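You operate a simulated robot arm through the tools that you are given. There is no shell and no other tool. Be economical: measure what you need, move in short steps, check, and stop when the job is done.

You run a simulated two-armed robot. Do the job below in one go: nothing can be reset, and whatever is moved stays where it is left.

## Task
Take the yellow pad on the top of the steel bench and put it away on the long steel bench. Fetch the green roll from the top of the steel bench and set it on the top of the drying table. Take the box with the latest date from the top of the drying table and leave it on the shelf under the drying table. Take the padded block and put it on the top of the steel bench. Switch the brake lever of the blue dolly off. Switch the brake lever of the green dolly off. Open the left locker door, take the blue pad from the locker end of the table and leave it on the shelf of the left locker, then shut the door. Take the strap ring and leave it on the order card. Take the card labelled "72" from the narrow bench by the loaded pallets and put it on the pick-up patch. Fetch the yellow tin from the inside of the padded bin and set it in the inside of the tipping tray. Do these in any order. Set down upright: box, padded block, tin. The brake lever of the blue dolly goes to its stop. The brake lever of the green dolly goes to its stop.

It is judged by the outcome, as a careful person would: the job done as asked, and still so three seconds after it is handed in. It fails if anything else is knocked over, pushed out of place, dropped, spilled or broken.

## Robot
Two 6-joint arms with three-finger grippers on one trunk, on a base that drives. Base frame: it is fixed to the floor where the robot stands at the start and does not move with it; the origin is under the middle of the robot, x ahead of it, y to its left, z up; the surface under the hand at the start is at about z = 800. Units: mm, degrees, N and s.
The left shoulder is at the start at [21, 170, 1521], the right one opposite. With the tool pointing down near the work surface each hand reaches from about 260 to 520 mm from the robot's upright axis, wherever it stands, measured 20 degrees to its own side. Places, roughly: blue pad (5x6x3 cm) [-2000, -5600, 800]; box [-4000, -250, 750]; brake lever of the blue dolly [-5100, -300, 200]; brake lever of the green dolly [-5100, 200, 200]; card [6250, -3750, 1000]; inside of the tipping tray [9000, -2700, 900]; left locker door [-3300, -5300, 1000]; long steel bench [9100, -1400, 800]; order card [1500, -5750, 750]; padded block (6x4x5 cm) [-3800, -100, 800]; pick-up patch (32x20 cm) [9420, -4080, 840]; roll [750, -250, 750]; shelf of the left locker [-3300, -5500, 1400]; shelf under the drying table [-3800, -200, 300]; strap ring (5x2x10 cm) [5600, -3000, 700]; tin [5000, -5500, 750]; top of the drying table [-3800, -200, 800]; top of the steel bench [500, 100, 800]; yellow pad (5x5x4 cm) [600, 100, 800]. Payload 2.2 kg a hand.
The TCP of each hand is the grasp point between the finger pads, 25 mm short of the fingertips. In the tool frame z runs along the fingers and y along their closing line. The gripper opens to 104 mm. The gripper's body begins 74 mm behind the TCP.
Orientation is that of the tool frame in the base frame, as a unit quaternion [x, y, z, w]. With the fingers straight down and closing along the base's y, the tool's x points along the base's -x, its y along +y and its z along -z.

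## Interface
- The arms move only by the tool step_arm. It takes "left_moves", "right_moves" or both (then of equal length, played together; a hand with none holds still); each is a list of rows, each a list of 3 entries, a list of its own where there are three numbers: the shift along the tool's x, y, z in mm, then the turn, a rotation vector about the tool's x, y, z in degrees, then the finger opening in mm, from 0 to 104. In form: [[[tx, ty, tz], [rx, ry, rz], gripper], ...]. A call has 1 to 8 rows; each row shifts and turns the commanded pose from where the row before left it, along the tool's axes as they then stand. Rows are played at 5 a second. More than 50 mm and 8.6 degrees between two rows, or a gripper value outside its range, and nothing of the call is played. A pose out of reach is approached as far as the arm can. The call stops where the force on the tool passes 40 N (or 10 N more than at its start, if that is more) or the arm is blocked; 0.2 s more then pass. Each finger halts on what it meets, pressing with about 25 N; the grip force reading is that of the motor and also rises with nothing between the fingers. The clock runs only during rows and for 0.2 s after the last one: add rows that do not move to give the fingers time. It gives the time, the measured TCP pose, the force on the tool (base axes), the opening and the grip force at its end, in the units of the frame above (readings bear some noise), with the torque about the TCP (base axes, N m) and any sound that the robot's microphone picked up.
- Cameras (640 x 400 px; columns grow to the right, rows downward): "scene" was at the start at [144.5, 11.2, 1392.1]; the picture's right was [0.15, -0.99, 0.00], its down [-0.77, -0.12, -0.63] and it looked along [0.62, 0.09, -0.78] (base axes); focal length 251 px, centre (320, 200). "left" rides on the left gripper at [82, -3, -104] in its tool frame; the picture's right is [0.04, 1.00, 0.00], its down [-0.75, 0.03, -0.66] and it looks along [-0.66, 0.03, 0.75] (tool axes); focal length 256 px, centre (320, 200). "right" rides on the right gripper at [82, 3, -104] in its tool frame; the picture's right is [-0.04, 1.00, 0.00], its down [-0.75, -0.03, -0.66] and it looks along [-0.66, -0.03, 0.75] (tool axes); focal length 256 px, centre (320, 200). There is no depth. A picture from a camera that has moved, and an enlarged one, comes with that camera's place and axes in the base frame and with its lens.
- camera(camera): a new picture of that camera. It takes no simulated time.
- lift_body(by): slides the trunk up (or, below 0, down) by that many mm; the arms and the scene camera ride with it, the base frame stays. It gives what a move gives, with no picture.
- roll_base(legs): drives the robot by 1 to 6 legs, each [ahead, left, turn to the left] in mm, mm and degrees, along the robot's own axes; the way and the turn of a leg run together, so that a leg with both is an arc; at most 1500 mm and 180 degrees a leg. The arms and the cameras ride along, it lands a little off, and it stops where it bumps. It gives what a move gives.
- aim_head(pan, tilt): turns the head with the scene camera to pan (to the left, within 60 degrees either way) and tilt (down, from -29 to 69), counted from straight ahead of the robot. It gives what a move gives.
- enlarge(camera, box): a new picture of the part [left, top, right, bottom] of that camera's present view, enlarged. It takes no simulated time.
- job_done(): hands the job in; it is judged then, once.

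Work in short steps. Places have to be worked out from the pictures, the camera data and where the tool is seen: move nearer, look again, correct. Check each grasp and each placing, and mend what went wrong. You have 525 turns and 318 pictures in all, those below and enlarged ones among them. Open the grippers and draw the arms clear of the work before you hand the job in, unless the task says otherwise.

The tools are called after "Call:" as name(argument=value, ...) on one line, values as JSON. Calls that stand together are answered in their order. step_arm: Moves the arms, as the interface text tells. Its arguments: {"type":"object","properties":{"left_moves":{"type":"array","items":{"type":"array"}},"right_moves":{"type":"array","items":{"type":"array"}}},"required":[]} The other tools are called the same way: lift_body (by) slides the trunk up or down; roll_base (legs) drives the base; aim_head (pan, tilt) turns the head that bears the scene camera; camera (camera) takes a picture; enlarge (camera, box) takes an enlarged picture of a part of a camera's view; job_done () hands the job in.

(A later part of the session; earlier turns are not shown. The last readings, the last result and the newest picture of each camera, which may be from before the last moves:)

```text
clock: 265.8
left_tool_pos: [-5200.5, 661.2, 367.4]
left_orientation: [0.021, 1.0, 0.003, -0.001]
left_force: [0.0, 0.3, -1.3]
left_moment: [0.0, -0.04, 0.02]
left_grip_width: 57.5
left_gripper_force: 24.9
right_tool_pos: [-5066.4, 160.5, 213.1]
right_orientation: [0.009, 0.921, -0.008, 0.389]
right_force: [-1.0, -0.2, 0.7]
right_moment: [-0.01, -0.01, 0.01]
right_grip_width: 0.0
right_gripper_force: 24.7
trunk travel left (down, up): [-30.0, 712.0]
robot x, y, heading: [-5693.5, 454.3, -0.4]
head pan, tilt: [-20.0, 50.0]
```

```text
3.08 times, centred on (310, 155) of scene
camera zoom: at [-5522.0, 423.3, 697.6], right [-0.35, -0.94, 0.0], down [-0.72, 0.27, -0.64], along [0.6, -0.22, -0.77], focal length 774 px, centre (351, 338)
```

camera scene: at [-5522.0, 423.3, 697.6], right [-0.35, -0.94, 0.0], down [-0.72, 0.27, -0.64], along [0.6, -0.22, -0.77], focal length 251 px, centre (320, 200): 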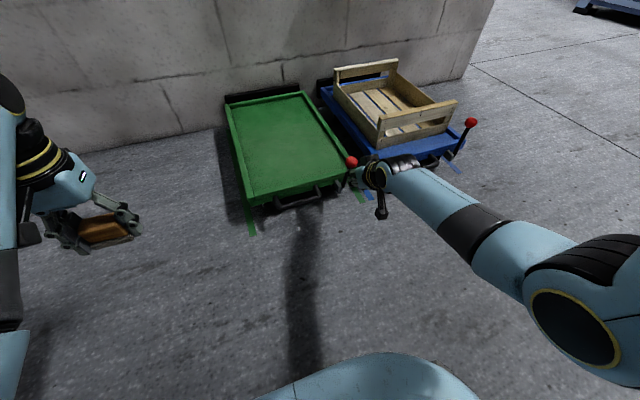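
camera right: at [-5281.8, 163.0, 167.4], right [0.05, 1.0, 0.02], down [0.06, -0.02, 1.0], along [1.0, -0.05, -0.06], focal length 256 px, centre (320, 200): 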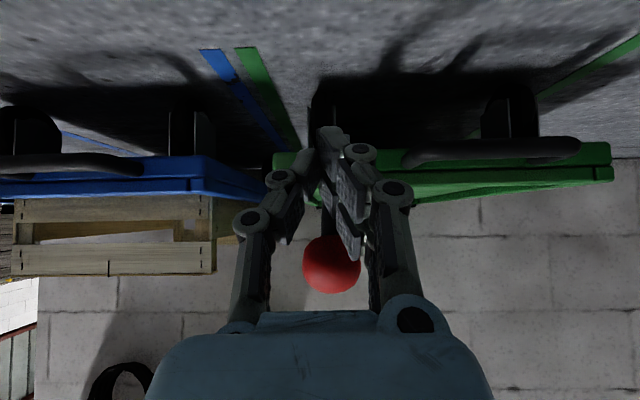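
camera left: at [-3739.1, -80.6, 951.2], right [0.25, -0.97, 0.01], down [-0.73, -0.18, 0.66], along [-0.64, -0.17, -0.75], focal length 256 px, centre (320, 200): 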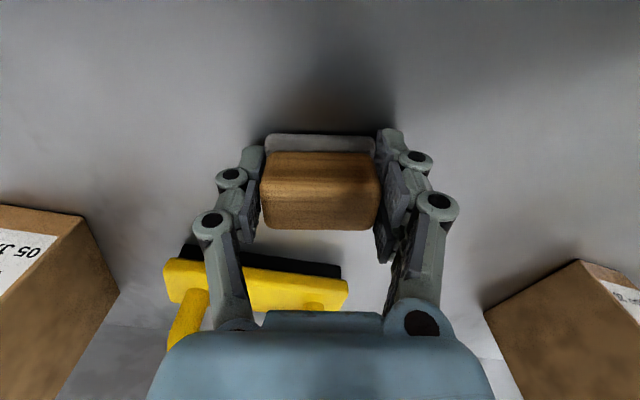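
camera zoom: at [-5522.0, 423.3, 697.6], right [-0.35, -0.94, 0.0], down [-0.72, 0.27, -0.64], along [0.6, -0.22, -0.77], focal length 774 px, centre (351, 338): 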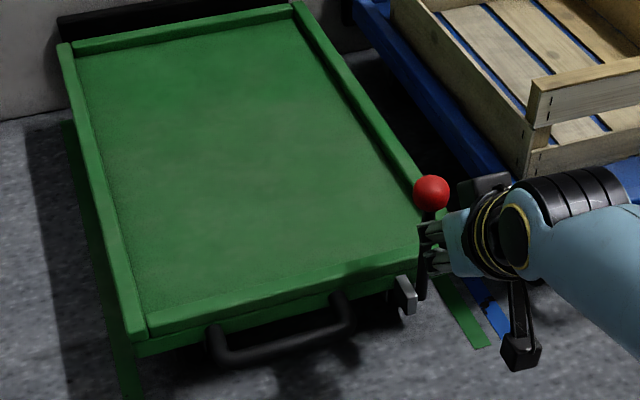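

Call:
step_arm(right_moves=[[[-2.8, 0, 2.8], [0, 0, 0], 0], [[-2.8, 0, 2.8], [0, 0, 0], 0], [[0, 0, 0], [0, 0, 0], 0]])

Call:
enlarge(camera="scene", box=[230, 90, 390, 220])

```text
clock: 266.6
left_tool_pos: [-5201.0, 660.4, 366.7]
left_orientation: [0.021, 1.0, 0.003, -0.002]
left_force: [0.0, -0.4, 0.2]
left_moment: [0.0, 0.02, 0.0]
left_grip_width: 57.6
left_gripper_force: 24.7
right_tool_pos: [-5058.9, 158.9, 214.3]
right_orientation: [0.007, 0.921, -0.007, 0.388]
right_force: [-0.1, 0.2, 0.1]
right_moment: [-0.01, 0.02, 0.02]
right_grip_width: 0.0
right_gripper_force: 24.9
trunk travel left (down, up): [-30.0, 712.0]
robot x, y, heading: [-5692.0, 450.3, -0.5]
head pan, tilt: [-20.0, 50.0]
```

```text
3.08 times, centred on (310, 155) of scene
camera zoom: at [-5521.9, 423.3, 697.6], right [-0.35, -0.94, 0.0], down [-0.72, 0.27, -0.64], along [0.6, -0.22, -0.77], focal length 774 px, centre (351, 338)
```

zoom: 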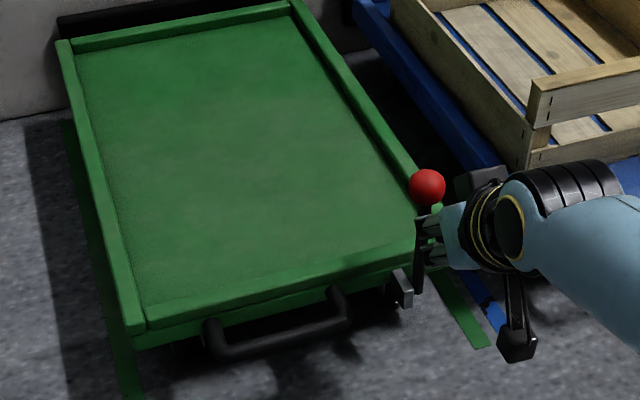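

Now lever and dolly move together, so the lever is at its stop (the dolly shifted under 10 mm). I withdraw, raise the trunk, and drive back to the steel bench with the padded block.

Call:
step_arm(right_moves=[[[0, 0, -40], [0, 0, 0], 0], [[0, 0, -40], [0, 0, 0], 0], [[0, 0, -40], [0, 8, 0], 40], [[0, 0, 0], [0, 8, 0], 80], [[0, 0, 0], [0, 8, 0], 104], [[0, 0, 0], [0, 8, 0], 104], [[0, 0, 0], [0, 8, 0], 104], [[0, 0, 0], [0, 6, 0], 104]])

Call:
enlarge(camera="scene", box=[230, 60, 490, 220])

Call:
roll_base(legs=[[-250, 0, 0.5], [0, -1000, 0], [0, -940, 0]])

Call:
lift_body(by=400)

Call:
lift_body(by=260)

```text
clock: 268.4
left_tool_pos: [-5201.1, 660.3, 368.0]
left_orientation: [0.021, 1.0, 0.003, -0.002]
left_force: [0.3, 0.3, -0.6]
left_moment: [0.01, -0.01, 0.02]
left_grip_width: 57.9
left_gripper_force: 25.5
right_tool_pos: [-5145.5, 161.5, 298.0]
right_orientation: [0.009, 1.0, -0.004, -0.004]
right_force: [0.6, -0.7, -0.2]
right_moment: [-0.01, -0.01, 0.0]
right_grip_width: 104.0
right_gripper_force: 0.1
trunk travel left (down, up): [-30.0, 712.0]
robot x, y, heading: [-5688.3, 452.7, -0.6]
head pan, tilt: [-20.0, 50.0]
```

```text
2.46 times, centred on (360, 140) of scene
camera zoom: at [-5522.0, 423.3, 697.6], right [-0.35, -0.94, 0.0], down [-0.72, 0.27, -0.64], along [0.6, -0.22, -0.77], focal length 619 px, centre (222, 348)
```

zoom: 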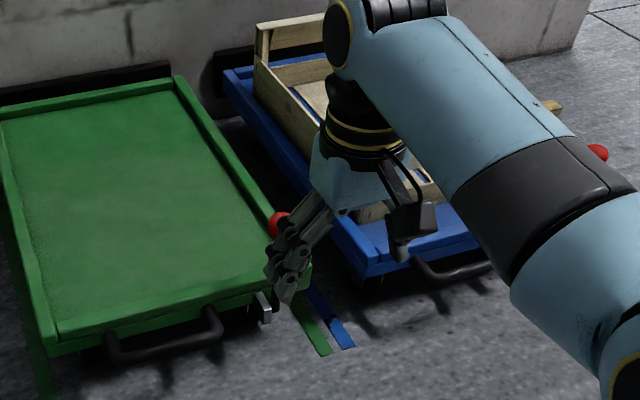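

```text
clock: 279.5
left_tool_pos: [-5448.7, -1262.7, 367.9]
left_orientation: [0.014, 1.0, 0.003, -0.002]
left_force: [-0.2, 0.1, -0.5]
left_moment: [0.02, 0.0, 0.01]
left_grip_width: 57.5
left_gripper_force: 24.8
right_tool_pos: [-5386.5, -1760.9, 299.4]
right_orientation: [0.004, 1.0, -0.004, -0.003]
right_force: [0.3, 0.7, 0.1]
right_moment: [0.01, -0.01, -0.05]
right_grip_width: 104.3
right_gripper_force: 0.0
trunk travel left (down, up): [-30.0, 712.0]
robot x, y, heading: [-5938.0, -1478.4, 0.2]
head pan, tilt: [-20.0, 50.0]
```

```text
clock: 283.3
left_tool_pos: [-5449.3, -1261.2, 767.5]
left_orientation: [0.014, 1.0, 0.004, -0.001]
left_force: [0.1, -0.5, 0.0]
left_moment: [-0.05, -0.01, 0.01]
left_grip_width: 57.7
left_gripper_force: 25.3
right_tool_pos: [-5385.2, -1759.3, 697.5]
right_orientation: [0.004, 1.0, -0.003, -0.003]
right_force: [-0.4, 0.0, 0.3]
right_moment: [0.0, 0.02, 0.01]
right_grip_width: 104.3
right_gripper_force: 0.0
trunk travel left (down, up): [-430.0, 312.0]
robot x, y, heading: [-5939.5, -1477.9, 0.0]
head pan, tilt: [-20.0, 50.0]
```

```text
clock: 286.0
left_tool_pos: [-5448.0, -1261.5, 1026.6]
left_orientation: [0.015, 1.0, 0.004, -0.002]
left_force: [-0.3, 0.4, -1.2]
left_moment: [-0.01, 0.0, 0.01]
left_grip_width: 57.5
left_gripper_force: 24.8
right_tool_pos: [-5386.4, -1760.3, 958.0]
right_orientation: [0.005, 1.0, -0.002, -0.003]
right_force: [-1.0, 0.3, 0.2]
right_moment: [0.0, 0.0, -0.02]
right_grip_width: 103.9
right_gripper_force: 0.0
trunk travel left (down, up): [-690.0, 52.0]
robot x, y, heading: [-5936.6, -1474.3, 0.3]
head pan, tilt: [-20.0, 50.0]
```

Call:
roll_base(legs=[[1500, 0, 0], [1500, 0, 0], [0, 200, 0], [1500, 0, 0], [1130, 0, 0], [0, 1275, 0]])

Call:
aim_head(pan=0, tilt=45)

Call:
camera(camera="scene")

```text
clock: 320.1
left_tool_pos: [146.3, 391.3, 1028.1]
left_orientation: [0.008, 1.0, 0.004, -0.002]
left_force: [0.3, 0.4, -0.5]
left_moment: [0.0, 0.0, -0.02]
left_grip_width: 57.6
left_gripper_force: 25.1
right_tool_pos: [214.7, -107.0, 957.9]
right_orientation: [-0.003, 1.0, -0.004, -0.001]
right_force: [0.1, -0.4, 0.2]
right_moment: [0.02, 0.0, 0.0]
right_grip_width: 104.0
right_gripper_force: 0.1
trunk travel left (down, up): [-690.0, 52.0]
robot x, y, heading: [-341.2, 166.9, 1.0]
head pan, tilt: [-20.0, 50.0]
```

```text
clock: 320.9
left_tool_pos: [145.2, 391.2, 1027.5]
left_orientation: [0.008, 1.0, 0.004, -0.002]
left_force: [0.3, -0.6, -0.3]
left_moment: [0.03, -0.03, -0.02]
left_grip_width: 57.7
left_gripper_force: 24.8
right_tool_pos: [215.6, -106.7, 959.2]
right_orientation: [-0.003, 1.0, -0.004, -0.002]
right_force: [0.2, 1.0, 0.5]
right_moment: [0.01, 0.0, -0.04]
right_grip_width: 103.8
right_gripper_force: 0.0
trunk travel left (down, up): [-690.0, 52.0]
robot x, y, heading: [-341.6, 167.0, 1.0]
head pan, tilt: [0.0, 45.0]
```

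```text
180 pictures are left
camera scene: at [-189.9, 171.8, 1377.6], right [0.02, -1.0, 0.0], down [-0.71, -0.01, -0.71], along [0.71, 0.01, -0.71], focal length 251 px, centre (320, 200)
```

scene: 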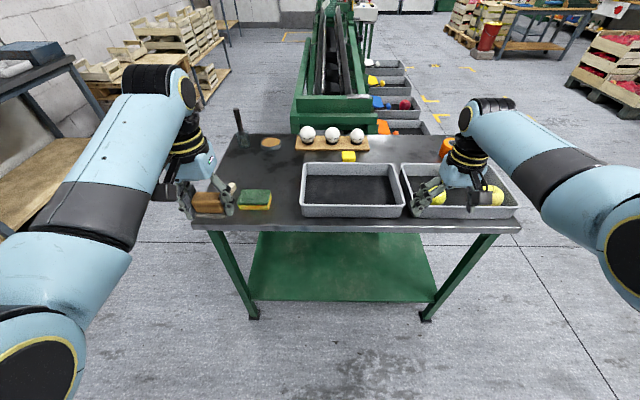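

Robot is at [-341,167]. There's free bench space around [540,390] left of the empty tray. I drive in, then lower the left hand with the block.

Call:
roll_base(legs=[[368, 0, -1]])

Call:
step_arm(left_moves=[[[-15, 0, 40], [0, 0, 0], 45], [[-5, 0, 40], [0, 0, 0], 45], [[0, 0, 40], [0, 0, 0], 45], [[0, 0, 25], [0, 0, 0], 45], [[0, 0, 0], [0, 0, 0], 45]])

Call:
camera(camera="scene")

Call:
camera(camera="left")

```text
clock: 323.2
left_tool_pos: [510.9, 387.5, 1027.6]
left_orientation: [0.015, 1.0, 0.003, -0.001]
left_force: [0.2, -0.1, -1.0]
left_moment: [-0.06, 0.02, 0.02]
left_grip_width: 57.7
left_gripper_force: 24.9
right_tool_pos: [573.3, -109.7, 958.2]
right_orientation: [0.005, 1.0, -0.004, -0.002]
right_force: [0.2, 0.1, -0.5]
right_moment: [0.0, 0.01, 0.0]
right_grip_width: 103.8
right_gripper_force: 0.1
trunk travel left (down, up): [-690.0, 52.0]
robot x, y, heading: [22.5, 175.4, 0.1]
head pan, tilt: [0.0, 45.0]
```

```text
clock: 324.4
left_tool_pos: [530.5, 390.7, 882.2]
left_orientation: [0.015, 1.0, 0.004, -0.002]
left_force: [-0.7, -0.4, -0.2]
left_moment: [0.03, 0.02, -0.02]
left_grip_width: 57.5
left_gripper_force: 25.7
right_tool_pos: [572.3, -110.5, 957.3]
right_orientation: [0.005, 1.0, -0.003, -0.001]
right_force: [-0.6, 0.5, -0.4]
right_moment: [-0.01, -0.03, -0.02]
right_grip_width: 103.7
right_gripper_force: 0.0
trunk travel left (down, up): [-690.0, 52.0]
robot x, y, heading: [20.7, 171.1, 0.1]
head pan, tilt: [0.0, 45.0]
```

```text
179 pictures are left
camera scene: at [171.5, 173.7, 1377.6], right [0.0, -1.0, 0.0], down [-0.71, 0.0, -0.71], along [0.71, 0.0, -0.71], focal length 251 px, centre (320, 200)
```

scene: 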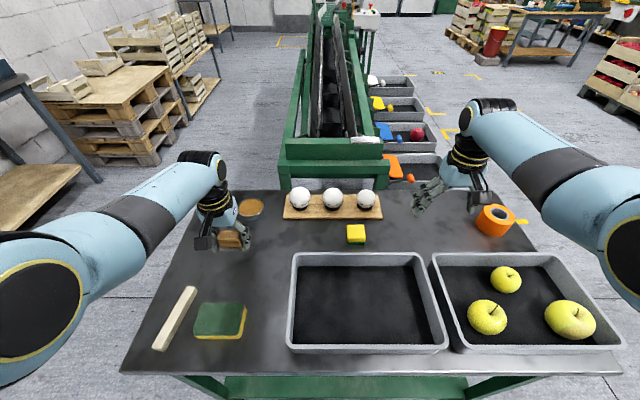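

```text
178 pictures are left
camera left: at [450.2, 388.7, 986.9], right [-0.01, 1.0, 0.01], down [0.76, 0.0, 0.65], along [0.65, 0.01, -0.76], focal length 256 px, centre (320, 200)
```

left: 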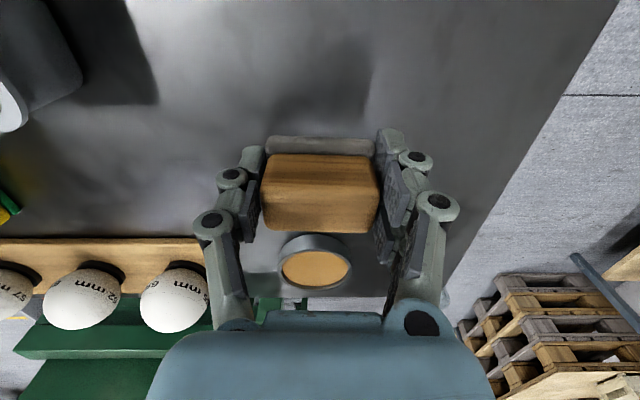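

Clear spot below: the round dish is 150 mm beyond. I lower to contact.

Call:
step_arm(left_moves=[[[0, 0, 25], [0, 0, 0], 45], [[0, 0, 15], [0, 0, 0], 45], [[0, 0, 5], [0, 0, 0], 45], [[0, 0, 3], [0, 0, 0], 45], [[0, 0, 3], [0, 0, 0], 45], [[0, 0, 3], [0, 0, 0], 45], [[0, 0, 3], [0, 0, 0], 45], [[0, 0, 3], [0, 0, 0], 45]])

```text
clock: 326.2
left_tool_pos: [523.1, 390.1, 831.9]
left_orientation: [0.014, 1.0, 0.003, -0.002]
left_force: [-0.1, -0.4, -0.5]
left_moment: [-0.03, 0.03, 0.01]
left_grip_width: 57.6
left_gripper_force: 24.9
left hand out of reach, approached as far as the arm can: row 3, 6, 8
right_tool_pos: [572.6, -109.9, 958.3]
right_orientation: [0.003, 1.0, -0.004, -0.004]
right_force: [-0.4, 0.8, 0.7]
right_moment: [0.01, -0.01, -0.01]
right_grip_width: 103.9
right_gripper_force: 0.0
trunk travel left (down, up): [-690.0, 52.0]
robot x, y, heading: [23.5, 175.6, 0.5]
head pan, tilt: [0.0, 45.0]
```

I pull in a little to stay within reach and continue down.

Call:
step_arm(left_moves=[[[15, 0, 0], [0, 0, 0], 45], [[0, 0, 3], [0, 0, 0], 45], [[0, 0, 3], [0, 0, 0], 45], [[0, 0, 3], [0, 0, 0], 45], [[0, 0, 3], [0, 0, 0], 45], [[0, 0, 3], [0, 0, 0], 45]])

```text
clock: 327.4
left_tool_pos: [516.4, 389.4, 824.7]
left_orientation: [0.015, 1.0, 0.003, 0.003]
left_force: [-5.8, 0.3, 17.9]
left_moment: [-0.56, 0.34, -0.26]
left_grip_width: 57.7
left_gripper_force: 24.2
left hand out of reach, approached as far as the arm can: row 1, 4
right_tool_pos: [572.1, -110.1, 959.1]
right_orientation: [0.005, 1.0, -0.003, -0.001]
right_force: [-0.2, -1.2, -0.5]
right_moment: [0.0, -0.02, -0.01]
right_grip_width: 103.9
right_gripper_force: 0.0
trunk travel left (down, up): [-690.0, 52.0]
robot x, y, heading: [21.1, 174.6, -0.1]
head pan, tilt: [0.0, 45.0]
stopped in row 5 (left hand): the force on the tool passed its limit at 41 N (the readings are from after the stop); the commanded pose is now the measured one
```

Contact. I release and rise.

Call:
step_arm(left_moves=[[[0, 0, -1], [0, 0, 0], 60], [[0, 0, 0], [0, 0, 0], 90], [[0, 0, 0], [0, 0, 0], 104], [[0, 0, 0], [0, 0, 0], 104], [[0, 0, -30], [0, 0, 0], 104], [[0, 0, -40], [0, 0, 0], 104], [[0, 0, -40], [0, 0, 0], 104]])

Call:
camera(camera="left")

```text
clock: 329.0
left_tool_pos: [570.7, 384.6, 889.3]
left_orientation: [0.014, 1.0, 0.003, 0.001]
left_force: [0.7, -0.6, -0.1]
left_moment: [0.0, -0.01, -0.04]
left_grip_width: 104.0
left_gripper_force: 0.2
left hand out of reach, approached as far as the arm can: row 5, 6, 7
right_tool_pos: [572.3, -110.2, 956.6]
right_orientation: [0.004, 1.0, -0.003, -0.002]
right_force: [0.2, -0.4, 0.0]
right_moment: [0.01, -0.04, -0.03]
right_grip_width: 104.1
right_gripper_force: 0.1
trunk travel left (down, up): [-690.0, 52.0]
robot x, y, heading: [22.4, 171.2, 0.2]
head pan, tilt: [0.0, 45.0]
```

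```text
177 pictures are left
camera left: at [489.8, 383.8, 994.5], right [-0.01, 1.0, 0.01], down [0.75, 0.0, 0.66], along [0.66, 0.01, -0.75], focal length 256 px, centre (320, 200)
```

left: 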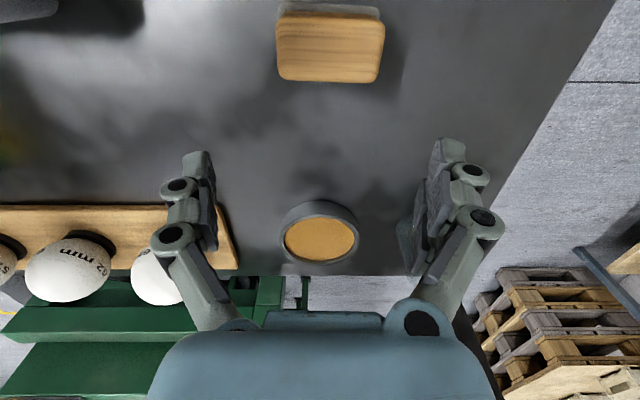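

The block is standing on the bench. Next is the yellow pad at [592,76]: I raise 60, slide right so the left hand is over it, then lower.

Call:
lift_body(by=50)

Call:
roll_base(legs=[[0, -308, 0]])

Call:
camera(camera="left")

```text
clock: 329.9
left_tool_pos: [572.3, 386.9, 940.3]
left_orientation: [0.015, 1.0, 0.004, 0.001]
left_force: [-0.2, 0.2, 0.5]
left_moment: [-0.03, 0.02, 0.03]
left_grip_width: 104.0
left_gripper_force: 0.0
right_tool_pos: [573.6, -110.1, 1008.4]
right_orientation: [0.004, 1.0, -0.004, -0.002]
right_force: [-0.4, -0.7, 0.4]
right_moment: [0.01, 0.02, -0.01]
right_grip_width: 103.9
right_gripper_force: 0.1
trunk travel left (down, up): [-740.0, 2.0]
robot x, y, heading: [24.4, 173.7, 0.2]
head pan, tilt: [0.0, 45.0]
```

```text
clock: 332.1
left_tool_pos: [572.7, 69.2, 940.8]
left_orientation: [0.015, 1.0, 0.004, 0.003]
left_force: [0.3, -0.7, 0.1]
left_moment: [0.01, 0.01, 0.01]
left_grip_width: 103.8
left_gripper_force: 0.0
right_tool_pos: [574.4, -426.4, 1007.3]
right_orientation: [0.005, 1.0, -0.003, -0.002]
right_force: [0.4, -0.1, -0.6]
right_moment: [-0.01, -0.03, 0.0]
right_grip_width: 104.1
right_gripper_force: 0.0
trunk travel left (down, up): [-740.0, 2.0]
robot x, y, heading: [23.5, -143.5, 0.3]
head pan, tilt: [0.0, 45.0]
```

```text
176 pictures are left
camera left: at [490.7, 68.3, 1044.6], right [-0.01, 1.0, 0.01], down [0.75, 0.0, 0.66], along [0.66, 0.01, -0.75], focal length 256 px, centre (320, 200)
```

left: 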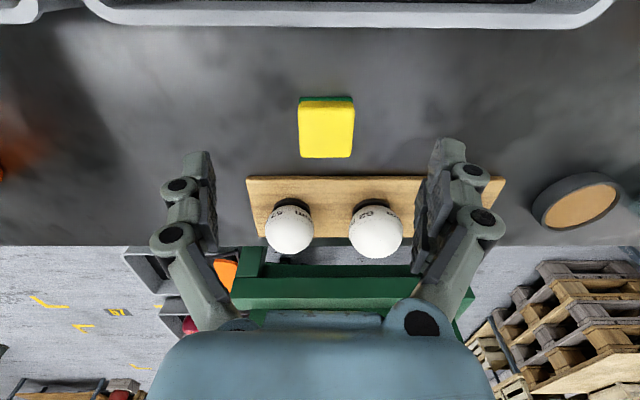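

Pad at [592,76]. I lower the trunk 85, then shift the hand over the pad.

Call:
lift_body(by=-85)

Call:
step_arm(left_moves=[[[-10, 4, 0], [0, 0, 0], 104], [[-9, 3, 0], [0, 0, 0], 104], [[0, 0, 0], [0, 0, 0], 104]])

Call:
camera(camera="left")

```text
clock: 333.3
left_tool_pos: [572.1, 69.2, 855.2]
left_orientation: [0.015, 1.0, 0.004, 0.002]
left_force: [-0.1, -0.3, 0.6]
left_moment: [0.03, 0.04, -0.02]
left_grip_width: 104.1
left_gripper_force: 0.0
right_tool_pos: [574.3, -426.5, 923.7]
right_orientation: [0.004, 1.0, -0.004, -0.002]
right_force: [0.9, 0.5, -0.3]
right_moment: [0.0, 0.0, -0.01]
right_grip_width: 103.7
right_gripper_force: 0.1
trunk travel left (down, up): [-655.0, 87.0]
robot x, y, heading: [21.5, -143.2, 0.2]
head pan, tilt: [0.0, 45.0]
```

```text
clock: 334.1
left_tool_pos: [579.7, 77.0, 861.9]
left_orientation: [0.016, 1.0, 0.003, 0.002]
left_force: [0.4, -0.1, 0.1]
left_moment: [0.0, 0.0, 0.01]
left_grip_width: 103.9
left_gripper_force: 0.0
left hand out of reach, approached as far as the arm can: row 1, 2
right_tool_pos: [574.5, -426.0, 923.8]
right_orientation: [0.005, 1.0, -0.003, -0.002]
right_force: [-0.2, -0.4, -0.7]
right_moment: [-0.05, 0.0, -0.02]
right_grip_width: 104.2
right_gripper_force: 0.0
trunk travel left (down, up): [-655.0, 87.0]
robot x, y, heading: [22.4, -142.1, 0.3]
head pan, tilt: [0.0, 45.0]
```

```text
175 pictures are left
camera left: at [498.6, 76.0, 967.2], right [-0.01, 1.0, 0.01], down [0.75, 0.0, 0.66], along [0.66, 0.01, -0.75], focal length 256 px, centre (320, 200)
```

left: 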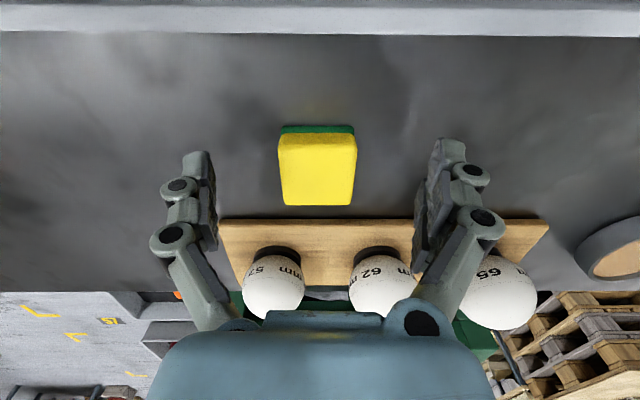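

Nearly centred. I lower 33 more, nudge forward 8 and grip.

Call:
lift_body(by=-33)

Call:
step_arm(left_moves=[[[-8, 0, 0], [0, 0, 0], 104], [[0, 0, 0], [0, 0, 0], 70], [[0, 0, 0], [0, 0, 0], 35], [[0, 0, 0], [0, 0, 0], 30], [[0, 0, 0], [0, 0, 0], 30], [[0, 0, 0], [0, 0, 0], 30]])

Call:
camera(camera="left")

```text
clock: 334.9
left_tool_pos: [579.7, 77.5, 831.0]
left_orientation: [0.015, 1.0, 0.004, 0.002]
left_force: [0.8, -0.5, 0.3]
left_moment: [-0.02, 0.0, -0.01]
left_grip_width: 104.0
left_gripper_force: 0.1
right_tool_pos: [573.4, -426.3, 890.6]
right_orientation: [0.004, 1.0, -0.003, -0.001]
right_force: [0.1, -0.4, 0.6]
right_moment: [-0.04, -0.01, 0.04]
right_grip_width: 104.1
right_gripper_force: 0.0
trunk travel left (down, up): [-622.0, 120.0]
robot x, y, heading: [23.8, -145.3, 0.3]
head pan, tilt: [0.0, 45.0]
```

```text
clock: 336.3
left_tool_pos: [582.1, 77.8, 834.2]
left_orientation: [0.015, 1.0, 0.003, 0.002]
left_force: [1.2, 0.5, 0.6]
left_moment: [0.01, -0.02, 0.0]
left_grip_width: 48.6
left_gripper_force: 25.3
left hand out of reach, approached as far as the arm can: row 1
right_tool_pos: [573.6, -425.4, 889.3]
right_orientation: [0.004, 1.0, -0.003, -0.002]
right_force: [0.3, -0.5, -0.7]
right_moment: [0.02, 0.03, -0.01]
right_grip_width: 104.0
right_gripper_force: 0.0
trunk travel left (down, up): [-622.0, 120.0]
robot x, y, heading: [21.4, -144.1, 0.1]
head pan, tilt: [0.0, 45.0]
```

```text
174 pictures are left
camera left: at [501.0, 76.4, 938.7], right [-0.01, 1.0, 0.01], down [0.75, 0.0, 0.66], along [0.66, 0.01, -0.75], focal length 256 px, centre (320, 200)
```

left: 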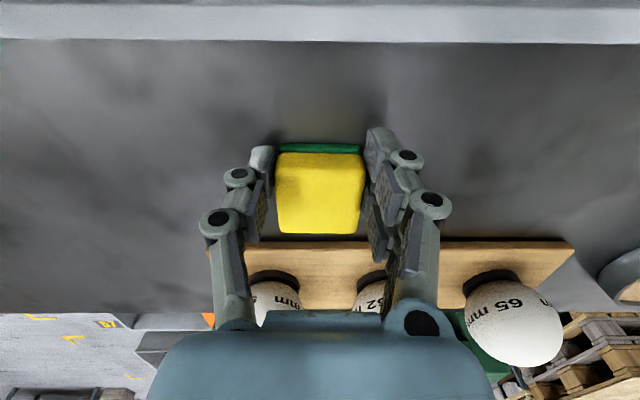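

The pad is held (48.6 mm, 25 N). I lift, back off, fold the left arm in, and head east.

Call:
lift_body(by=150)

Call:
roll_base(legs=[[-450, 0, 0], [0, -1150, 0]])

Call:
step_arm(left_moves=[[[25, 0, 0], [0, 0, 0], 30], [[25, 0, 0], [0, 0, 0], 30], [[25, 0, 0], [0, 0, 0], 30], [[0, 0, 0], [0, 0, 0], 30]], right_moves=[[[25, 30, 0], [0, 0, 0], 104], [[25, 30, 0], [0, 0, 0], 104], [[25, 20, 0], [0, 0, 0], 104], [[0, 0, 0], [0, 0, 0], 104]])

Call:
aim_head(pan=-15, tilt=15)

Call:
camera(camera="scene")

```text
clock: 337.8
left_tool_pos: [582.2, 78.2, 953.9]
left_orientation: [0.015, 1.0, 0.004, 0.003]
left_force: [-0.7, 1.0, -0.5]
left_moment: [-0.02, 0.01, 0.0]
left_grip_width: 48.4
left_gripper_force: 24.8
right_tool_pos: [573.4, -426.5, 1010.2]
right_orientation: [0.004, 1.0, -0.004, -0.003]
right_force: [0.4, 0.0, 0.1]
right_moment: [0.01, 0.02, -0.02]
right_grip_width: 104.1
right_gripper_force: 0.0
right hand out of reach, approached as far as the arm can: row 1
trunk travel left (down, up): [-742.0, 0.0]
robot x, y, heading: [20.1, -141.9, 0.3]
head pan, tilt: [0.0, 45.0]
```

```text
clock: 345.9
left_tool_pos: [135.9, -1064.4, 954.3]
left_orientation: [0.011, 1.0, 0.003, 0.001]
left_force: [0.1, 0.4, -0.3]
left_moment: [0.0, -0.01, -0.04]
left_grip_width: 48.3
left_gripper_force: 25.1
right_tool_pos: [133.2, -1569.5, 1010.3]
right_orientation: [-0.001, 1.0, -0.003, -0.003]
right_force: [-0.1, -0.4, -0.8]
right_moment: [0.03, -0.02, -0.03]
right_grip_width: 103.9
right_gripper_force: 0.1
trunk travel left (down, up): [-742.0, 0.0]
robot x, y, heading: [-422.4, -1291.8, 0.6]
head pan, tilt: [0.0, 45.0]
```

```text
clock: 346.9
left_tool_pos: [107.5, -1065.9, 917.6]
left_orientation: [0.01, 1.0, 0.004, 0.001]
left_force: [0.6, 0.2, -1.3]
left_moment: [0.02, 0.01, -0.01]
left_grip_width: 48.3
left_gripper_force: 25.1
left hand out of reach, approached as far as the arm can: row 1, 2, 3
right_tool_pos: [58.5, -1486.6, 1010.4]
right_orientation: [0.001, 1.0, -0.003, -0.003]
right_force: [0.6, -0.3, 0.0]
right_moment: [0.03, 0.02, -0.02]
right_grip_width: 104.1
right_gripper_force: 0.2
trunk travel left (down, up): [-742.0, 0.0]
robot x, y, heading: [-420.6, -1289.8, 0.8]
head pan, tilt: [0.0, 45.0]
```

```text
clock: 347.9
left_tool_pos: [106.6, -1065.1, 917.7]
left_orientation: [0.01, 1.0, 0.003, 0.001]
left_force: [0.0, -0.1, -0.5]
left_moment: [-0.03, -0.01, -0.01]
left_grip_width: 48.4
left_gripper_force: 24.7
right_tool_pos: [58.0, -1485.6, 1010.9]
right_orientation: [0.0, 1.0, -0.003, -0.001]
right_force: [-0.4, 0.5, -0.3]
right_moment: [0.01, 0.0, 0.0]
right_grip_width: 104.2
right_gripper_force: 0.0
trunk travel left (down, up): [-742.0, 0.0]
robot x, y, heading: [-420.8, -1284.8, 0.7]
head pan, tilt: [-15.0, 15.0]
```

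```text
173 pictures are left
camera scene: at [-261.6, -1311.7, 1476.3], right [-0.25, -0.97, 0.0], down [-0.25, 0.06, -0.97], along [0.94, -0.24, -0.26], focal length 251 px, centre (320, 200)
```

scene: 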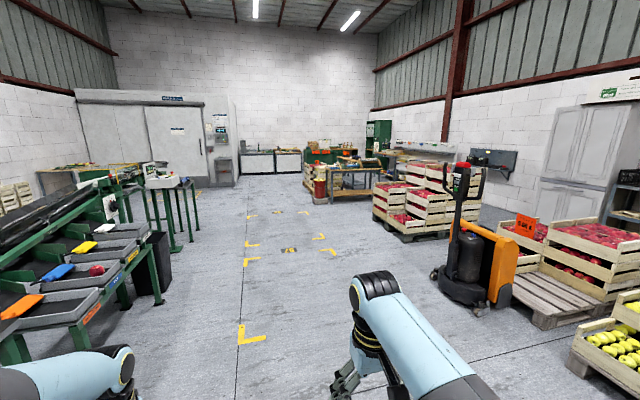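

The corridor at y≈−1300 is clear for a long way. I drive 5 m ahead and look toward the tables.

Call:
roll_base(legs=[[1500, 0, -0.7], [1500, 0, 0], [1500, 0, 0], [300, 0, 0]])

Call:
aim_head(pan=-45, tilt=18)

Call:
camera(camera="scene")

Call:
aim_head(pan=0, tilt=15)

Call:
camera(camera="scene")

```text
clock: 370.8
left_tool_pos: [4870.1, -1223.6, 917.8]
left_orientation: [0.029, 1.0, 0.003, 0.001]
left_force: [-0.5, 0.5, -1.6]
left_moment: [0.04, 0.01, 0.0]
left_grip_width: 48.6
left_gripper_force: 25.0
right_tool_pos: [4806.0, -1642.3, 1010.4]
right_orientation: [0.018, 1.0, -0.004, -0.003]
right_force: [0.2, 0.3, -1.5]
right_moment: [0.01, 0.01, -0.01]
right_grip_width: 104.2
right_gripper_force: 0.1
trunk travel left (down, up): [-742.0, 0.0]
robot x, y, heading: [4334.2, -1428.4, -1.6]
head pan, tilt: [-15.0, 15.0]
```

```text
clock: 371.8
left_tool_pos: [4870.5, -1224.3, 918.1]
left_orientation: [0.028, 1.0, 0.003, 0.002]
left_force: [0.3, 0.5, -0.1]
left_moment: [0.02, 0.02, 0.02]
left_grip_width: 48.6
left_gripper_force: 25.4
right_tool_pos: [4805.4, -1642.1, 1011.1]
right_orientation: [0.018, 1.0, -0.003, -0.002]
right_force: [-1.1, 0.4, -0.3]
right_moment: [0.07, 0.0, -0.01]
right_grip_width: 104.2
right_gripper_force: 0.1
trunk travel left (down, up): [-742.0, 0.0]
robot x, y, heading: [4335.4, -1428.1, -1.3]
head pan, tilt: [-45.0, 18.0]
```

```text
172 pictures are left
camera scene: at [4467.4, -1497.8, 1471.6], right [-0.72, -0.69, 0.0], down [-0.21, 0.22, -0.95], along [0.66, -0.69, -0.31], focal length 251 px, centre (320, 200)
```

scene: 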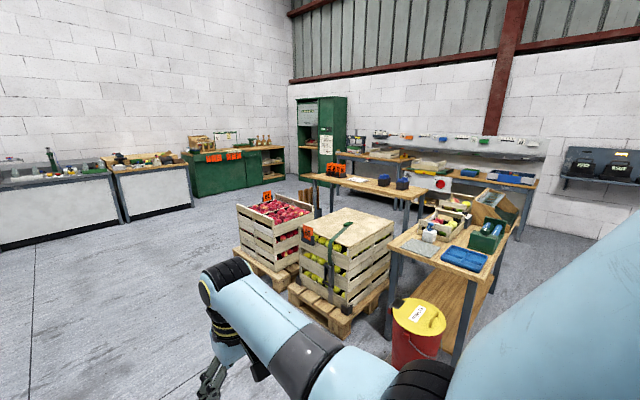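

```text
clock: 372.9
left_tool_pos: [4869.7, -1224.1, 917.3]
left_orientation: [0.028, 1.0, 0.004, 0.001]
left_force: [-0.8, 0.2, 0.0]
left_moment: [0.0, 0.01, 0.05]
left_grip_width: 48.5
left_gripper_force: 24.8
right_tool_pos: [4806.7, -1643.5, 1011.3]
right_orientation: [0.018, 1.0, -0.003, -0.002]
right_force: [-0.3, 0.2, -0.3]
right_moment: [0.0, -0.02, 0.0]
right_grip_width: 104.0
right_gripper_force: 0.0
trunk travel left (down, up): [-742.0, 0.0]
robot x, y, heading: [4339.0, -1425.4, -1.5]
head pan, tilt: [0.0, 15.0]
```

```text
171 pictures are left
camera scene: at [4496.6, -1432.7, 1476.4], right [-0.03, -1.0, 0.0], down [-0.26, 0.01, -0.97], along [0.97, -0.02, -0.26], focal length 251 px, centre (320, 200)
```

scene: 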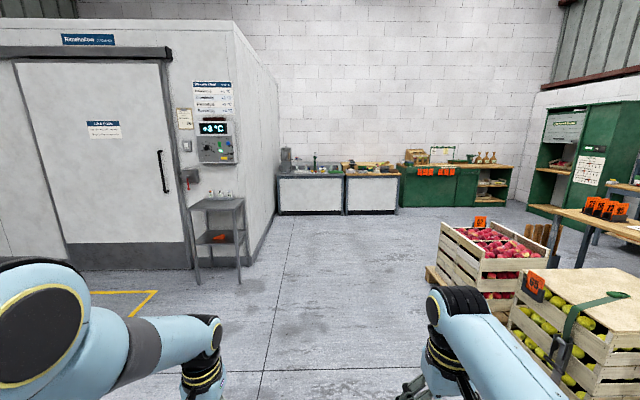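

The way east along y≈−1430 is clear to the long steel bench, so I deliver the yellow pad first.

Call:
roll_base(legs=[[1500, 0, 1.5], [1500, 0, 0], [900, 0, 0]])

Call:
aim_head(pan=0, tilt=30)

Call:
camera(camera="scene")

```text
clock: 391.7
left_tool_pos: [8781.3, -1364.9, 917.1]
left_orientation: [0.047, 0.999, 0.003, 0.001]
left_force: [1.3, 0.3, 0.0]
left_moment: [0.0, 0.02, -0.02]
left_grip_width: 48.7
left_gripper_force: 24.7
right_tool_pos: [8702.1, -1780.9, 1011.6]
right_orientation: [0.037, 0.999, -0.004, -0.003]
right_force: [-0.3, 0.1, 0.1]
right_moment: [-0.01, -0.01, 0.0]
right_grip_width: 104.0
right_gripper_force: 0.1
trunk travel left (down, up): [-742.0, 0.0]
robot x, y, heading: [8237.9, -1548.2, -3.6]
head pan, tilt: [0.0, 15.0]
```

```text
clock: 392.5
left_tool_pos: [8780.0, -1364.4, 918.0]
left_orientation: [0.047, 0.999, 0.003, 0.001]
left_force: [0.4, -0.2, 0.4]
left_moment: [-0.03, 0.03, -0.01]
left_grip_width: 48.3
left_gripper_force: 24.9
right_tool_pos: [8702.2, -1780.3, 1011.4]
right_orientation: [0.037, 0.999, -0.004, -0.002]
right_force: [-0.1, -0.2, -0.7]
right_moment: [-0.03, -0.03, 0.0]
right_grip_width: 104.2
right_gripper_force: 0.1
trunk travel left (down, up): [-742.0, 0.0]
robot x, y, heading: [8233.9, -1547.2, -3.5]
head pan, tilt: [0.0, 30.0]
```

```text
170 pictures are left
camera scene: at [8397.9, -1559.6, 1452.3], right [-0.06, -1.0, 0.0], down [-0.5, 0.03, -0.87], along [0.86, -0.05, -0.5], focal length 251 px, centre (320, 200)
```

scene: 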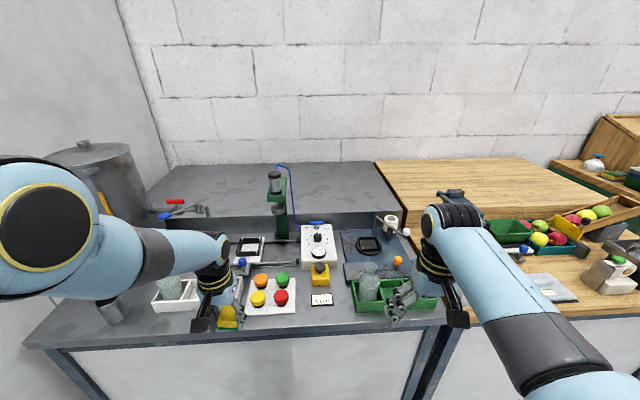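

The steel bench is busy. I straighten the heading and use the left wrist camera to find a free spot.

Call:
roll_base(legs=[[0, 0, 3.5]])

Call:
camera(camera="left")

Call:
enlarge(camera="scene", box=[20, 210, 460, 360])

```text
clock: 393.3
left_tool_pos: [8769.2, -1332.2, 918.2]
left_orientation: [0.016, 1.0, 0.003, 0.001]
left_force: [0.0, 0.7, -0.8]
left_moment: [0.0, 0.01, -0.02]
left_grip_width: 48.6
left_gripper_force: 25.2
right_tool_pos: [8716.2, -1752.8, 1010.4]
right_orientation: [0.006, 1.0, -0.003, -0.003]
right_force: [0.5, -0.3, 0.4]
right_moment: [0.0, 0.02, 0.03]
right_grip_width: 103.9
right_gripper_force: 0.1
trunk travel left (down, up): [-742.0, 0.0]
robot x, y, heading: [8238.9, -1546.8, 0.3]
head pan, tilt: [0.0, 30.0]
```

```text
169 pictures are left
camera left: at [8688.3, -1333.0, 1022.0], right [-0.01, 1.0, 0.01], down [0.75, 0.0, 0.66], along [0.66, 0.01, -0.75], focal length 256 px, centre (320, 200)
```

left: 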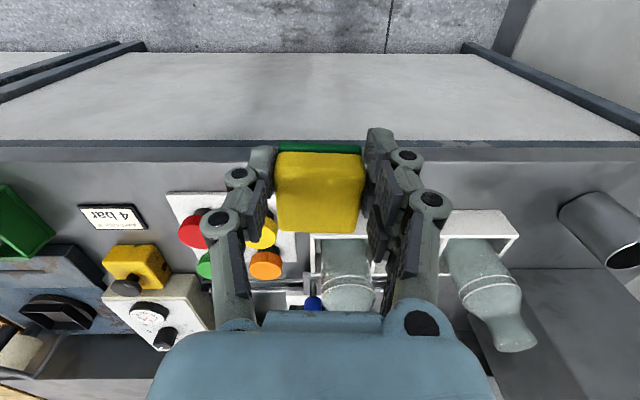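

```text
1.45 times, centred on (240, 285) of scene
camera zoom: at [8398.4, -1549.8, 1452.2], right [0.0, -1.0, 0.0], down [-0.5, 0.0, -0.87], along [0.87, 0.0, -0.5], focal length 366 px, centre (436, 76)
```

zoom: 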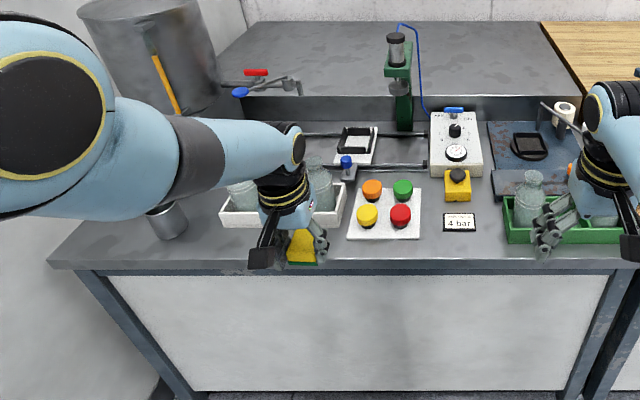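

There's a clear strip along the front edge, 78 mm deep, between the colour board and the cup. I'll set the pad at about [8852,-1240].

Call:
roll_base(legs=[[74, 92, 0]])

Call:
lift_body(by=-60)

Call:
camera(camera="left")

```text
clock: 394.6
left_tool_pos: [8843.1, -1242.3, 916.5]
left_orientation: [0.016, 1.0, 0.004, 0.001]
left_force: [0.0, -0.8, -0.3]
left_moment: [-0.05, -0.02, -0.04]
left_grip_width: 48.4
left_gripper_force: 25.0
right_tool_pos: [8788.9, -1661.3, 1011.3]
right_orientation: [0.006, 1.0, -0.003, -0.002]
right_force: [0.0, 0.2, 0.2]
right_moment: [-0.04, 0.02, -0.01]
right_grip_width: 104.0
right_gripper_force: 0.0
trunk travel left (down, up): [-742.0, 0.0]
robot x, y, heading: [8317.5, -1460.9, -0.1]
head pan, tilt: [0.0, 30.0]
```

```text
clock: 395.6
left_tool_pos: [8843.4, -1241.4, 857.4]
left_orientation: [0.015, 1.0, 0.004, 0.001]
left_force: [-0.3, -0.2, -0.1]
left_moment: [-0.01, 0.03, 0.01]
left_grip_width: 48.6
left_gripper_force: 25.0
right_tool_pos: [8789.4, -1660.7, 951.5]
right_orientation: [0.006, 1.0, -0.003, -0.003]
right_force: [0.2, -0.2, 0.1]
right_moment: [0.01, 0.03, -0.01]
right_grip_width: 103.8
right_gripper_force: 0.0
trunk travel left (down, up): [-682.0, 60.0]
robot x, y, heading: [8315.7, -1458.6, 0.1]
head pan, tilt: [0.0, 30.0]
```

```text
167 pictures are left
camera left: at [8762.7, -1242.6, 962.0], right [-0.01, 1.0, 0.01], down [0.75, 0.0, 0.66], along [0.66, 0.01, -0.75], focal length 256 px, centre (320, 200)
```

left: 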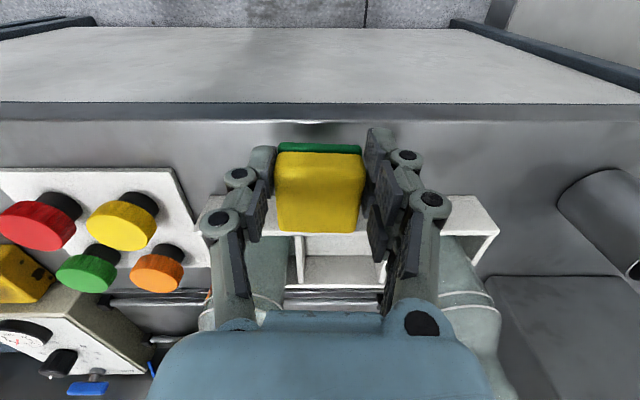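

I shift 8 mm further in from the edge and lower to contact.

Call:
roll_base(legs=[[8, 0, 0]])

Call:
step_arm(left_moves=[[[0, 0, 8], [0, 0, 0], 30], [[0, 0, 5], [0, 0, 0], 30], [[0, 0, 3], [0, 0, 0], 30], [[0, 0, 3], [0, 0, 0], 30], [[0, 0, 3], [0, 0, 0], 30], [[0, 0, 3], [0, 0, 0], 30], [[0, 0, 3], [0, 0, 0], 30]])

Call:
enlarge(camera="scene", box=[100, 200, 300, 330])

```text
clock: 396.3
left_tool_pos: [8850.3, -1241.0, 857.4]
left_orientation: [0.015, 1.0, 0.003, 0.001]
left_force: [0.8, 0.3, -1.1]
left_moment: [0.0, -0.03, -0.03]
left_grip_width: 48.6
left_gripper_force: 25.7
right_tool_pos: [8797.7, -1661.3, 951.7]
right_orientation: [0.006, 1.0, -0.003, -0.003]
right_force: [0.6, 0.1, -0.4]
right_moment: [0.01, -0.03, -0.01]
right_grip_width: 104.0
right_gripper_force: 0.0
trunk travel left (down, up): [-682.0, 60.0]
robot x, y, heading: [8318.8, -1458.6, -0.1]
head pan, tilt: [0.0, 30.0]
```

```text
clock: 397.9
left_tool_pos: [8842.6, -1239.2, 843.2]
left_orientation: [0.016, 1.0, 0.004, 0.001]
left_force: [-0.2, 0.0, -0.3]
left_moment: [0.0, -0.02, 0.0]
left_grip_width: 48.4
left_gripper_force: 24.9
left hand out of reach, approached as far as the arm can: row 1, 3, 5, 7
right_tool_pos: [8797.6, -1661.8, 950.8]
right_orientation: [0.006, 1.0, -0.004, -0.002]
right_force: [-0.6, 0.4, -1.0]
right_moment: [0.03, 0.0, 0.0]
right_grip_width: 103.8
right_gripper_force: 0.0
trunk travel left (down, up): [-682.0, 60.0]
robot x, y, heading: [8321.8, -1460.7, -0.3]
head pan, tilt: [0.0, 30.0]
```

```text
3.08 times, centred on (200, 265) of scene
camera zoom: at [8480.8, -1459.3, 1392.0], right [0.0, -1.0, 0.0], down [-0.5, 0.0, -0.87], along [0.87, 0.0, -0.5], focal length 774 px, centre (689, 0)
```

zoom: 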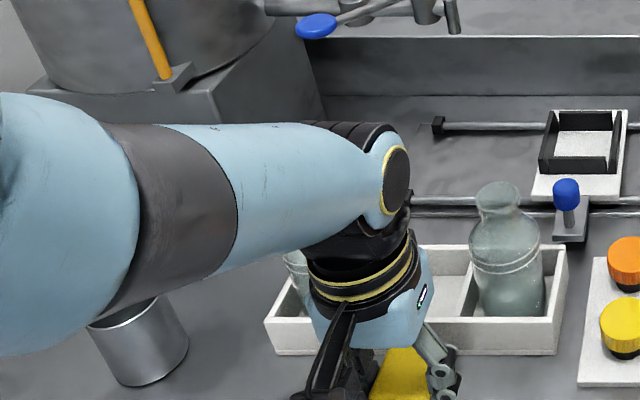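

I compensate with the base (+8) and lower the trunk in small amounts.

Call:
roll_base(legs=[[9, 0, 0]])

Call:
lift_body(by=-14)

```text
clock: 398.6
left_tool_pos: [8849.3, -1240.2, 843.9]
left_orientation: [0.016, 1.0, 0.004, 0.001]
left_force: [-1.3, 0.7, 0.0]
left_moment: [-0.02, -0.01, 0.0]
left_grip_width: 48.7
left_gripper_force: 25.0
right_tool_pos: [8804.9, -1662.4, 951.8]
right_orientation: [0.005, 1.0, -0.003, -0.003]
right_force: [0.3, 0.0, 1.0]
right_moment: [-0.01, 0.0, -0.01]
right_grip_width: 104.1
right_gripper_force: 0.1
trunk travel left (down, up): [-682.0, 60.0]
robot x, y, heading: [8329.1, -1458.7, -0.1]
head pan, tilt: [0.0, 30.0]
```

```text
clock: 399.2
left_tool_pos: [8850.7, -1240.2, 831.0]
left_orientation: [0.015, 1.0, 0.003, 0.0]
left_force: [-0.6, -0.1, 0.2]
left_moment: [-0.01, 0.03, 0.03]
left_grip_width: 48.6
left_gripper_force: 25.2
right_tool_pos: [8806.9, -1661.9, 937.3]
right_orientation: [0.006, 1.0, -0.003, -0.003]
right_force: [-0.6, 0.3, -0.1]
right_moment: [0.01, -0.03, 0.0]
right_grip_width: 104.1
right_gripper_force: 0.1
trunk travel left (down, up): [-668.0, 74.0]
robot x, y, heading: [8326.3, -1456.1, 0.0]
head pan, tilt: [0.0, 30.0]
```

Call:
lift_body(by=-12)

Call:
camera(camera="left")

```text
clock: 399.9
left_tool_pos: [8850.2, -1241.2, 818.1]
left_orientation: [0.015, 1.0, 0.004, 0.001]
left_force: [0.3, -0.2, -0.4]
left_moment: [-0.01, 0.02, 0.0]
left_grip_width: 48.4
left_gripper_force: 25.1
right_tool_pos: [8806.3, -1661.5, 924.9]
right_orientation: [0.006, 1.0, -0.004, -0.002]
right_force: [-0.1, 0.2, 0.3]
right_moment: [-0.03, 0.01, 0.01]
right_grip_width: 104.1
right_gripper_force: 0.0
trunk travel left (down, up): [-656.0, 86.0]
robot x, y, heading: [8329.0, -1461.4, -0.3]
head pan, tilt: [0.0, 30.0]
```

```text
165 pictures are left
camera left: at [8768.9, -1241.2, 922.7], right [-0.01, 1.0, 0.01], down [0.75, 0.0, 0.66], along [0.66, 0.01, -0.75], focal length 256 px, centre (320, 200)
```

left: 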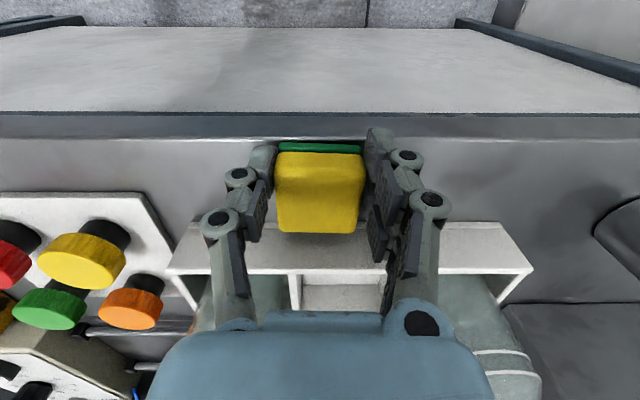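

The front edge works out at x≈8843, z≈782, so the pad would overhang. I raise 12, move 21 mm forward and lower again.

Call:
lift_body(by=12)

Call:
roll_base(legs=[[21, 0, 0]])

Call:
lift_body(by=-20)

Call:
camera(camera="left")

```text
clock: 400.4
left_tool_pos: [8849.7, -1240.7, 830.0]
left_orientation: [0.016, 1.0, 0.003, 0.0]
left_force: [-0.1, 0.2, -0.1]
left_moment: [-0.02, -0.01, 0.03]
left_grip_width: 48.3
left_gripper_force: 25.2
right_tool_pos: [8805.7, -1661.8, 937.3]
right_orientation: [0.006, 1.0, -0.004, -0.002]
right_force: [-0.3, -0.5, -0.6]
right_moment: [-0.01, -0.02, -0.03]
right_grip_width: 104.0
right_gripper_force: 0.0
trunk travel left (down, up): [-668.0, 74.0]
robot x, y, heading: [8330.1, -1459.1, 0.1]
head pan, tilt: [0.0, 30.0]
```

```text
clock: 401.2
left_tool_pos: [8871.6, -1239.3, 828.8]
left_orientation: [0.015, 1.0, 0.004, -0.001]
left_force: [-8.3, 0.3, 5.3]
left_moment: [0.11, -0.06, 0.2]
left_grip_width: 48.5
left_gripper_force: 25.7
right_tool_pos: [8827.8, -1661.3, 936.2]
right_orientation: [0.006, 1.0, -0.003, -0.004]
right_force: [0.2, 0.4, 0.1]
right_moment: [0.0, 0.06, -0.02]
right_grip_width: 103.7
right_gripper_force: 0.0
trunk travel left (down, up): [-668.0, 74.0]
robot x, y, heading: [8350.0, -1459.3, 0.0]
head pan, tilt: [0.0, 30.0]
```

```text
clock: 401.9
left_tool_pos: [8872.7, -1240.4, 812.0]
left_orientation: [0.016, 1.0, 0.004, 0.001]
left_force: [-5.1, 1.2, 24.5]
left_moment: [-0.25, 0.25, -0.02]
left_grip_width: 48.6
left_gripper_force: 24.6
right_tool_pos: [8825.8, -1660.9, 918.9]
right_orientation: [0.005, 1.0, -0.004, -0.001]
right_force: [-0.4, -0.4, 0.0]
right_moment: [0.01, 0.01, -0.01]
right_grip_width: 104.0
right_gripper_force: 0.0
trunk travel left (down, up): [-648.0, 94.0]
robot x, y, heading: [8352.9, -1459.4, 0.1]
head pan, tilt: [0.0, 30.0]
```

```text
164 pictures are left
camera left: at [8789.8, -1241.2, 916.6], right [-0.01, 1.0, 0.01], down [0.75, 0.0, 0.66], along [0.66, 0.01, -0.75], focal length 256 px, centre (320, 200)
```

left: 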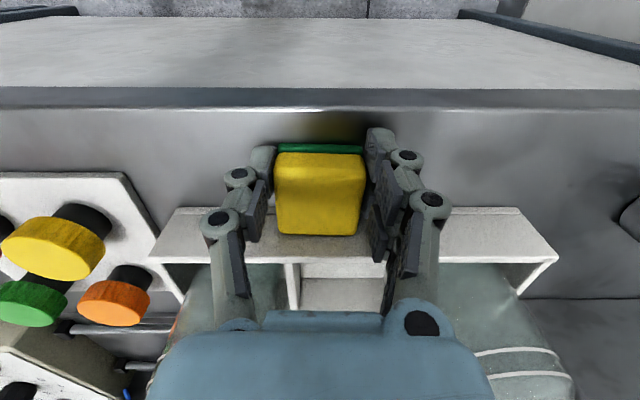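

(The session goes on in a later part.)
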